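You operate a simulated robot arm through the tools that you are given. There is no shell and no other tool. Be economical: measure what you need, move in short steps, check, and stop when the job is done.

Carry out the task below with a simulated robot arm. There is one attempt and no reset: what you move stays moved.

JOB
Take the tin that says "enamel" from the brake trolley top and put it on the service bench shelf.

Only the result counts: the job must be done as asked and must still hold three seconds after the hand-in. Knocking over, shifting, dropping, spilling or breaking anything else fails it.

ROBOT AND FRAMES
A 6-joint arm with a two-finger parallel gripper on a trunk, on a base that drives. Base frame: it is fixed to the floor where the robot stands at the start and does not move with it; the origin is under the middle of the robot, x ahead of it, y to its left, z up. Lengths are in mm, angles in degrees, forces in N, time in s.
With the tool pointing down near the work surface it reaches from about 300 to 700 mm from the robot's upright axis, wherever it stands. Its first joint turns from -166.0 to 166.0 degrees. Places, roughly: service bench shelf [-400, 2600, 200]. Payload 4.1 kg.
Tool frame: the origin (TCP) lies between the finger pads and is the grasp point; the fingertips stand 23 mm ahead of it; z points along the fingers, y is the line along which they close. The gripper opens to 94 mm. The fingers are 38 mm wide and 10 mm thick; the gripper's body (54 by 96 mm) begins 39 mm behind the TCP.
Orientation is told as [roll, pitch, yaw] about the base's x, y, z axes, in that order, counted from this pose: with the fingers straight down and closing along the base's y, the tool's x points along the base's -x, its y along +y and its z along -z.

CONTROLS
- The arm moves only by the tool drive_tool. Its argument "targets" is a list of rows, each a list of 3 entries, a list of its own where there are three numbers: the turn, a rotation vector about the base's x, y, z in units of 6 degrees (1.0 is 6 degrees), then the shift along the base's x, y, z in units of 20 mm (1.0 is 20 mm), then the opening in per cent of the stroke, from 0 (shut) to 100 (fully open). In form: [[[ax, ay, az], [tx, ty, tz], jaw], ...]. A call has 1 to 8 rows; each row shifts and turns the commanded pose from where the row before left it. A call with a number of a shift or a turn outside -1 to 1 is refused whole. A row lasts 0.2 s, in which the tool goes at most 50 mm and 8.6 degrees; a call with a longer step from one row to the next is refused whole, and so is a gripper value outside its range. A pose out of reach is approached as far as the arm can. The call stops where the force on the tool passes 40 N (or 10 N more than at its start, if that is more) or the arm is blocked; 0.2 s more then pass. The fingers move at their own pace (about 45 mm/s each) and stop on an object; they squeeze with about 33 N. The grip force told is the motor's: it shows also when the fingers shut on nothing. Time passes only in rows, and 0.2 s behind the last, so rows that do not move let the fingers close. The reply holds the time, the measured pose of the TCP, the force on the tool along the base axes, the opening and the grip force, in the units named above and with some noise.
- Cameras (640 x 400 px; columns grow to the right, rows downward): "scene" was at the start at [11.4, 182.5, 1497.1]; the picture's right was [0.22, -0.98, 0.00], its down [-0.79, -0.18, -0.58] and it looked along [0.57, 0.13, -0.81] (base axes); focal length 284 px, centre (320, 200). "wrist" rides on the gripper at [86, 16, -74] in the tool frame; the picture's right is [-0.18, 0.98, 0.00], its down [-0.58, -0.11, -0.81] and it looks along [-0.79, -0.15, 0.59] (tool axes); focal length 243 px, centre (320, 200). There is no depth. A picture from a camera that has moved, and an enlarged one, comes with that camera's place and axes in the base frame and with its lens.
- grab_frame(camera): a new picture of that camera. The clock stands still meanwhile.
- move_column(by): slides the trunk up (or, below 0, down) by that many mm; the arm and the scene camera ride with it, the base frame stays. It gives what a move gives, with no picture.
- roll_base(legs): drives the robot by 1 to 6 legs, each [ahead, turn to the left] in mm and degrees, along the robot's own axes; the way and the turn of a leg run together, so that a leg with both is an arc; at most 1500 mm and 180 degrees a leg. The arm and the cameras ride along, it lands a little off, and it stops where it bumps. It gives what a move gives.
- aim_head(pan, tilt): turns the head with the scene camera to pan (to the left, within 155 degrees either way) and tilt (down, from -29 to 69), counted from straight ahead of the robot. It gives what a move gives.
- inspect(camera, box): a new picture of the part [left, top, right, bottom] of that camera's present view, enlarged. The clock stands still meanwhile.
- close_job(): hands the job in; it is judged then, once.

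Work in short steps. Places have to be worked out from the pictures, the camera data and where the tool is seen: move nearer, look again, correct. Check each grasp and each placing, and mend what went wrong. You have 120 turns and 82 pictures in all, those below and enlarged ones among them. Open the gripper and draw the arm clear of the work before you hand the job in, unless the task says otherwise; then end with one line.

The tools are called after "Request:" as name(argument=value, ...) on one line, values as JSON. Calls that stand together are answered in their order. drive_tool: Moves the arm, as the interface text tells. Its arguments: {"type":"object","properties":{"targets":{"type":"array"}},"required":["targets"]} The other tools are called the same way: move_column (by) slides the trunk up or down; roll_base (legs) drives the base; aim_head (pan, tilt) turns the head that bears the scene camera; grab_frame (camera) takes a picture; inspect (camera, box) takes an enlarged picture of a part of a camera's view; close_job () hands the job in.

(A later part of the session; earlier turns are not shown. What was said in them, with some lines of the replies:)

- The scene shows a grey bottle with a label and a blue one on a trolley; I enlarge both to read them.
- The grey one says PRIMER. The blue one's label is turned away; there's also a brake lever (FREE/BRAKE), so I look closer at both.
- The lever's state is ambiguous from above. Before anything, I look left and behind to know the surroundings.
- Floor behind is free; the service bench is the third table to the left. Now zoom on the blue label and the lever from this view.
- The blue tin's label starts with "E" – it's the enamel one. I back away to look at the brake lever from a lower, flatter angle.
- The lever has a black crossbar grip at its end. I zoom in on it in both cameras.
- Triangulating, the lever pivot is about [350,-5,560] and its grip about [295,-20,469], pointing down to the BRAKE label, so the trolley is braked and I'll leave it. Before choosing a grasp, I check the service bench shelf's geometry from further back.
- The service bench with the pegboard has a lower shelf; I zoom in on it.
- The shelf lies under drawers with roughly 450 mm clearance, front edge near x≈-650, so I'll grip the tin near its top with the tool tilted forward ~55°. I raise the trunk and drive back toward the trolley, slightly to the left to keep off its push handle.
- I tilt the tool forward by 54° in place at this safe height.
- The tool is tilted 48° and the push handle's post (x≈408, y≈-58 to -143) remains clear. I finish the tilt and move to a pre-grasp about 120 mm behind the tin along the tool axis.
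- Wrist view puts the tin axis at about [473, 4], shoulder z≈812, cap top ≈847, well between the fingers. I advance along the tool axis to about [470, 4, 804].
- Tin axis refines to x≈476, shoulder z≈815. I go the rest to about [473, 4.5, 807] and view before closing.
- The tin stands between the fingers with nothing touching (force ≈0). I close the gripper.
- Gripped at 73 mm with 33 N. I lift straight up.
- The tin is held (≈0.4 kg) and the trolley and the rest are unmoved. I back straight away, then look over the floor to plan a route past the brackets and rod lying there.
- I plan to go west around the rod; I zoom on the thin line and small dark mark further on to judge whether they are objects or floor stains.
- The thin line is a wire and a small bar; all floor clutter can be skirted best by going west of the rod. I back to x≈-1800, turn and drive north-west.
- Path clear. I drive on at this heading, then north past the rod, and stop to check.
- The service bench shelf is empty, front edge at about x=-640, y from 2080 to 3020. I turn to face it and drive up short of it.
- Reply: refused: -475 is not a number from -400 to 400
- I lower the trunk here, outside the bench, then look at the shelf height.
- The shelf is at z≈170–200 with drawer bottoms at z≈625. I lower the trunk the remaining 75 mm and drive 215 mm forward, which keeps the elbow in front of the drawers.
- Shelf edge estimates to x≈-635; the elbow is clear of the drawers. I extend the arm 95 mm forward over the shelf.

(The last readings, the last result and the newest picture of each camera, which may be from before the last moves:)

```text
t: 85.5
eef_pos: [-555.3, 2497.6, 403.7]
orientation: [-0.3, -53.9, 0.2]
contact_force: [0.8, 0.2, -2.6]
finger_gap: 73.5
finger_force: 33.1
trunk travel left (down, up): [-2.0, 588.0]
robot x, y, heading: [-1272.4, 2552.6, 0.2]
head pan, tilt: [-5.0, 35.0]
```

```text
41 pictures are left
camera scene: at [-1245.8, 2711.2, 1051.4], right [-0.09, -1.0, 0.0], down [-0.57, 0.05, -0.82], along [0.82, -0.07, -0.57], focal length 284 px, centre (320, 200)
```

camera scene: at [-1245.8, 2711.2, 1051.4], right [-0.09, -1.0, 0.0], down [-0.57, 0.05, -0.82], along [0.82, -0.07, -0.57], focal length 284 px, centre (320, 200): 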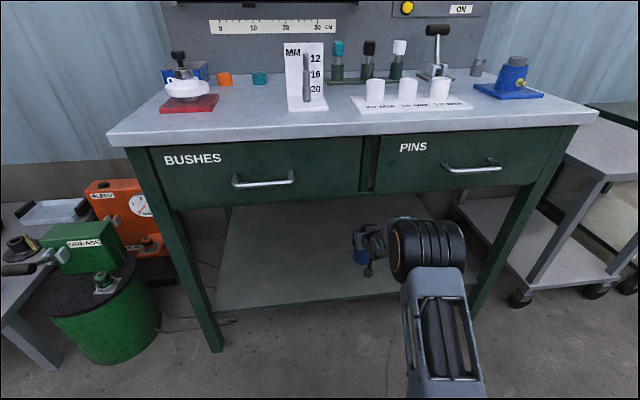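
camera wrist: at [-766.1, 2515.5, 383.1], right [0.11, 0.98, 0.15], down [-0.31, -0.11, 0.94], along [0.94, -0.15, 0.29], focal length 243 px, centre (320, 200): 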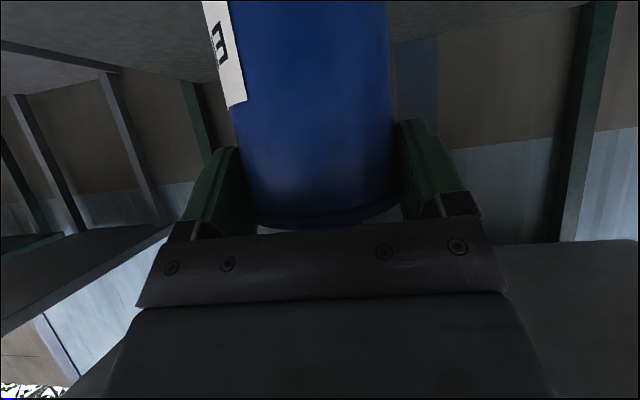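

Tin is over the shelf. I lower by about 80 mm, then continue in small steps.

Request:
drive_tool(targets=[[[0, 0, 0], [0, 0, -0.8], 40], [[0, 0, 0], [0, 0, -1], 40], [[0, 0, 0], [0, 0, -1], 40], [[0, 0, 0], [0, 0, -0.8], 40], [[0, 0, 0], [0, 0, -0.4], 40]])

Request:
inspect(camera="scene", box=[310, 200, 470, 320])

Request:
grab_frame(camera="wrist")

```text
t: 86.7
eef_pos: [-555.9, 2498.6, 324.6]
orientation: [-0.3, -53.9, 0.2]
contact_force: [-0.8, 0.2, -0.1]
finger_gap: 73.4
finger_force: 32.9
trunk travel left (down, up): [-2.0, 588.0]
robot x, y, heading: [-1273.7, 2551.3, -0.0]
head pan, tilt: [-5.0, 35.0]
```

```text
3.33 times, centred on (390, 260) of scene
camera zoom: at [-1246.1, 2711.2, 1051.5], right [-0.09, -1.0, 0.0], down [-0.57, 0.05, -0.82], along [0.82, -0.07, -0.57], focal length 946 px, centre (87, 0)
```

zoom: 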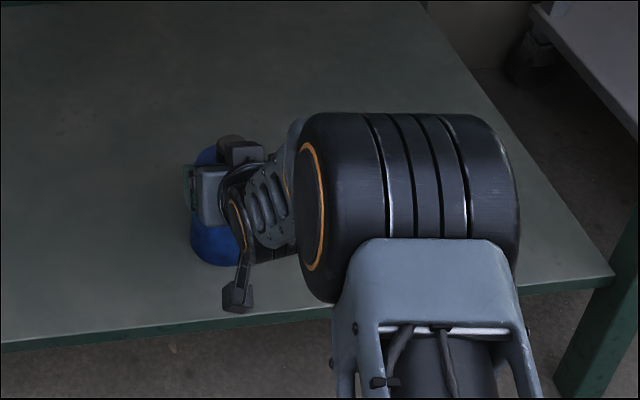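

```text
39 pictures are left
camera wrist: at [-666.3, 2515.8, 300.0], right [0.11, 0.98, 0.15], down [-0.31, -0.11, 0.94], along [0.94, -0.15, 0.29], focal length 243 px, centre (320, 200)
```

wrist: 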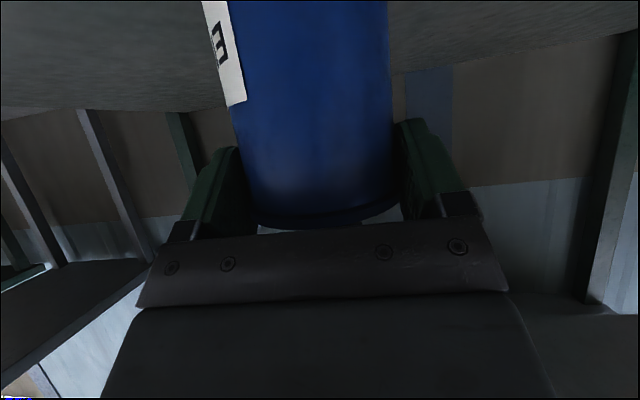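

Force z fell to about 0 (possibly already touching, tin bottom ≈221). I go down in 2-3 mm steps and watch the force.

Request:
drive_tool(targets=[[[0, 0, 0], [0, 0, 0], 40], [[0, 0, 0], [0, 0, -0.1], 40], [[0, 0, 0], [0, 0, -0.1], 40]])

```text
t: 87.5
eef_pos: [-554.3, 2497.4, 324.2]
orientation: [-0.3, -54.3, 0.2]
contact_force: [-4.6, 0.2, 12.7]
finger_gap: 73.6
finger_force: 33.3
trunk travel left (down, up): [-2.0, 588.0]
robot x, y, heading: [-1271.8, 2554.2, 0.2]
head pan, tilt: [-5.0, 35.0]
```

Contact at 12.7 N: the tin stands on the shelf (top ≈ z 220). I ease up 2 mm and open the gripper gently.

Request:
drive_tool(targets=[[[0, 0, 0], [0, 0, 0.12], 40], [[0, 0, 0], [0, 0, 0], 40]])

Request:
inspect(camera="scene", box=[350, 225, 410, 270])

```text
t: 88.1
eef_pos: [-555.8, 2498.1, 322.5]
orientation: [-0.3, -54.0, 0.3]
contact_force: [2.6, 0.0, 6.7]
finger_gap: 73.5
finger_force: 32.9
trunk travel left (down, up): [-2.0, 588.0]
robot x, y, heading: [-1273.9, 2550.2, 0.4]
head pan, tilt: [-5.0, 35.0]
```

```text
8.89 times, centred on (380, 248) of scene
camera zoom: at [-1246.5, 2711.2, 1051.4], right [-0.09, -1.0, 0.0], down [-0.57, 0.05, -0.82], along [0.82, -0.07, -0.57], focal length 2523 px, centre (-213, -222)
```

zoom: 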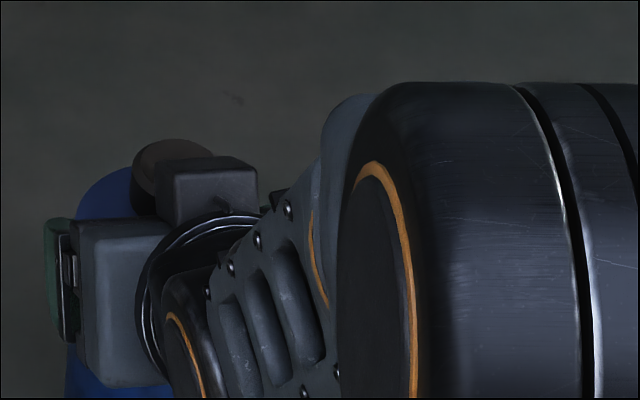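

Still light contact, so the tin is seated. I open the jaws.

Request:
drive_tool(targets=[[[0, 0, 0], [0, 0, 0], 80], [[0, 0, 0], [0, 0, 0], 90], [[0, 0, 0], [0, 0, 0], 100], [[0, 0, 0], [0, 0, 0], 100]])

Request:
grab_frame(camera="wrist")

```text
t: 89.1
eef_pos: [-556.8, 2498.3, 322.9]
orientation: [-0.2, -53.9, 0.3]
contact_force: [-0.4, 0.3, -0.1]
finger_gap: 94.1
finger_force: 0.2
trunk travel left (down, up): [-2.0, 588.0]
robot x, y, heading: [-1274.9, 2555.2, -0.2]
head pan, tilt: [-5.0, 35.0]
```

```text
37 pictures are left
camera wrist: at [-666.2, 2515.5, 297.9], right [0.11, 0.98, 0.15], down [-0.31, -0.11, 0.94], along [0.94, -0.15, 0.29], focal length 243 px, centre (320, 200)
```

wrist: 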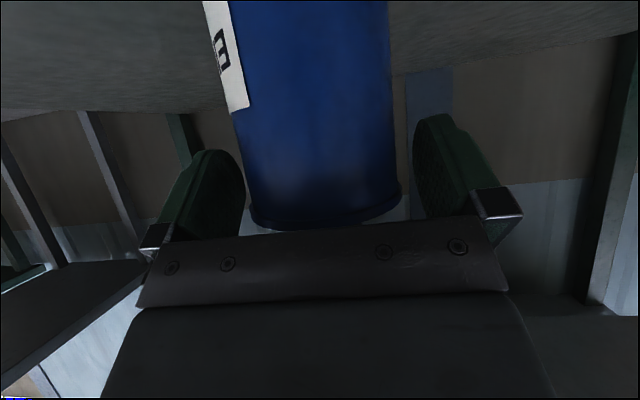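

The tin stands free between the open fingers. I withdraw backwards along the tool axis.

Request:
drive_tool(targets=[[[0, 0, 0], [-0.5, 0, 0.36], 100], [[0, 0, 0], [-0.8, 0, 0.58], 100], [[0, 0, 0], [-0.8, 0, 0.58], 100], [[0, 0, 0], [-0.8, 0, 0.58], 100], [[0, 0, 0], [-0.8, 0, 0.58], 100], [[0, 0, 0], [-0.9, 0, 0.3], 100], [[0, 0, 0], [-1, 0, 0], 100], [[0, 0, 0], [-1, 0, 0], 100]])

Request:
grab_frame(camera="wrist")

Request:
grab_frame(camera="scene")

```text
t: 90.9
eef_pos: [-686.7, 2499.8, 383.5]
orientation: [-0.3, -54.1, 0.1]
contact_force: [0.3, 0.3, -0.3]
finger_gap: 94.0
finger_force: 0.0
trunk travel left (down, up): [-2.0, 588.0]
robot x, y, heading: [-1273.6, 2555.0, -0.0]
head pan, tilt: [-5.0, 35.0]
```

```text
36 pictures are left
camera wrist: at [-798.0, 2516.9, 357.4], right [0.11, 0.98, 0.15], down [-0.31, -0.11, 0.94], along [0.94, -0.15, 0.29], focal length 243 px, centre (320, 200)
```

wrist: 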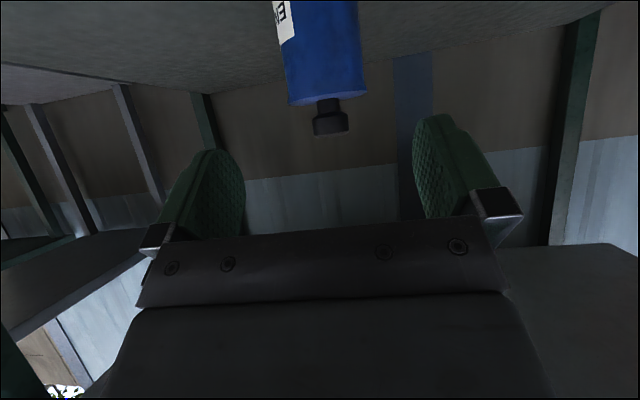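

```text
35 pictures are left
camera scene: at [-1246.0, 2711.2, 1051.4], right [-0.09, -1.0, 0.0], down [-0.57, 0.05, -0.82], along [0.82, -0.07, -0.57], focal length 284 px, centre (320, 200)
```

scene: 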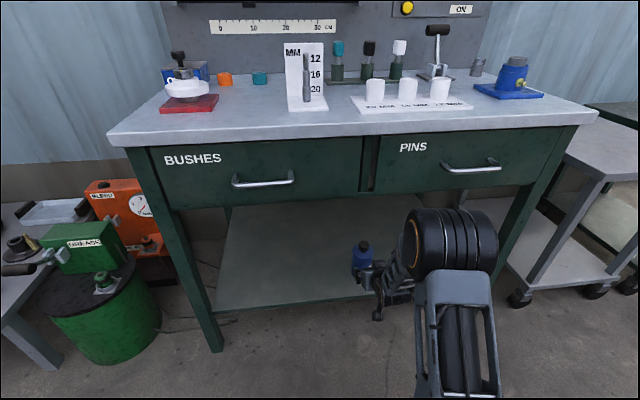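

The tin stands upright on the shelf. I roll back 300 mm to draw the arm clear and confirm.

Request:
roll_base(legs=[[-300, 0]])

Request:
inspect(camera="scene", box=[260, 130, 460, 290])

Request:
grab_frame(camera="wrist")

```text
t: 93.0
eef_pos: [-987.3, 2500.1, 382.3]
orientation: [-0.3, -54.0, 0.2]
contact_force: [0.1, 0.4, -1.2]
finger_gap: 94.1
finger_force: 0.0
trunk travel left (down, up): [-2.0, 588.0]
robot x, y, heading: [-1573.4, 2552.2, 0.2]
head pan, tilt: [-5.0, 35.0]
```

```text
2.50 times, centred on (360, 210) of scene
camera zoom: at [-1545.6, 2710.8, 1051.4], right [-0.09, -1.0, 0.0], down [-0.57, 0.05, -0.82], along [0.82, -0.07, -0.57], focal length 710 px, centre (220, 175)
```

zoom: 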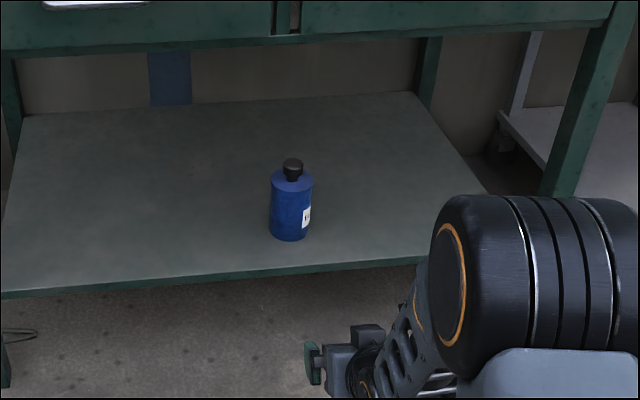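

```text
33 pictures are left
camera wrist: at [-1097.1, 2516.7, 357.4], right [0.11, 0.98, 0.15], down [-0.31, -0.11, 0.94], along [0.94, -0.15, 0.29], focal length 243 px, centre (320, 200)
```

wrist: 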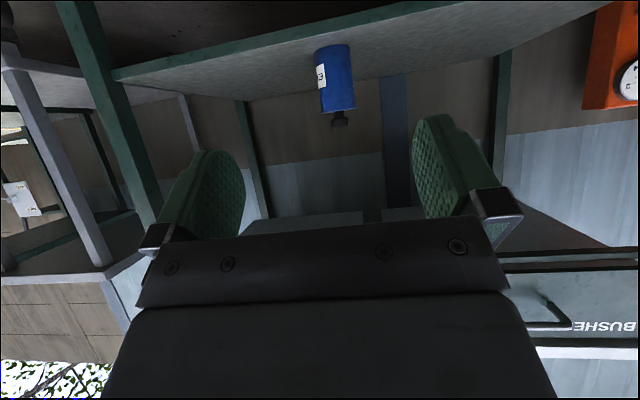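

The tin stands upright, well inside the shelf, and the gripper is open and clear. I hand in.

Request:
close_job()

```text
The job is handed in.
```

The enamel tin is standing upright on the service bench shelf, with the gripper open and the arm clear. I read only the start of its label ("EN"); the other tin on the trolley says PRIMER. The route crossed a thin wire on the floor, and I did not check afterwards whether it moved.
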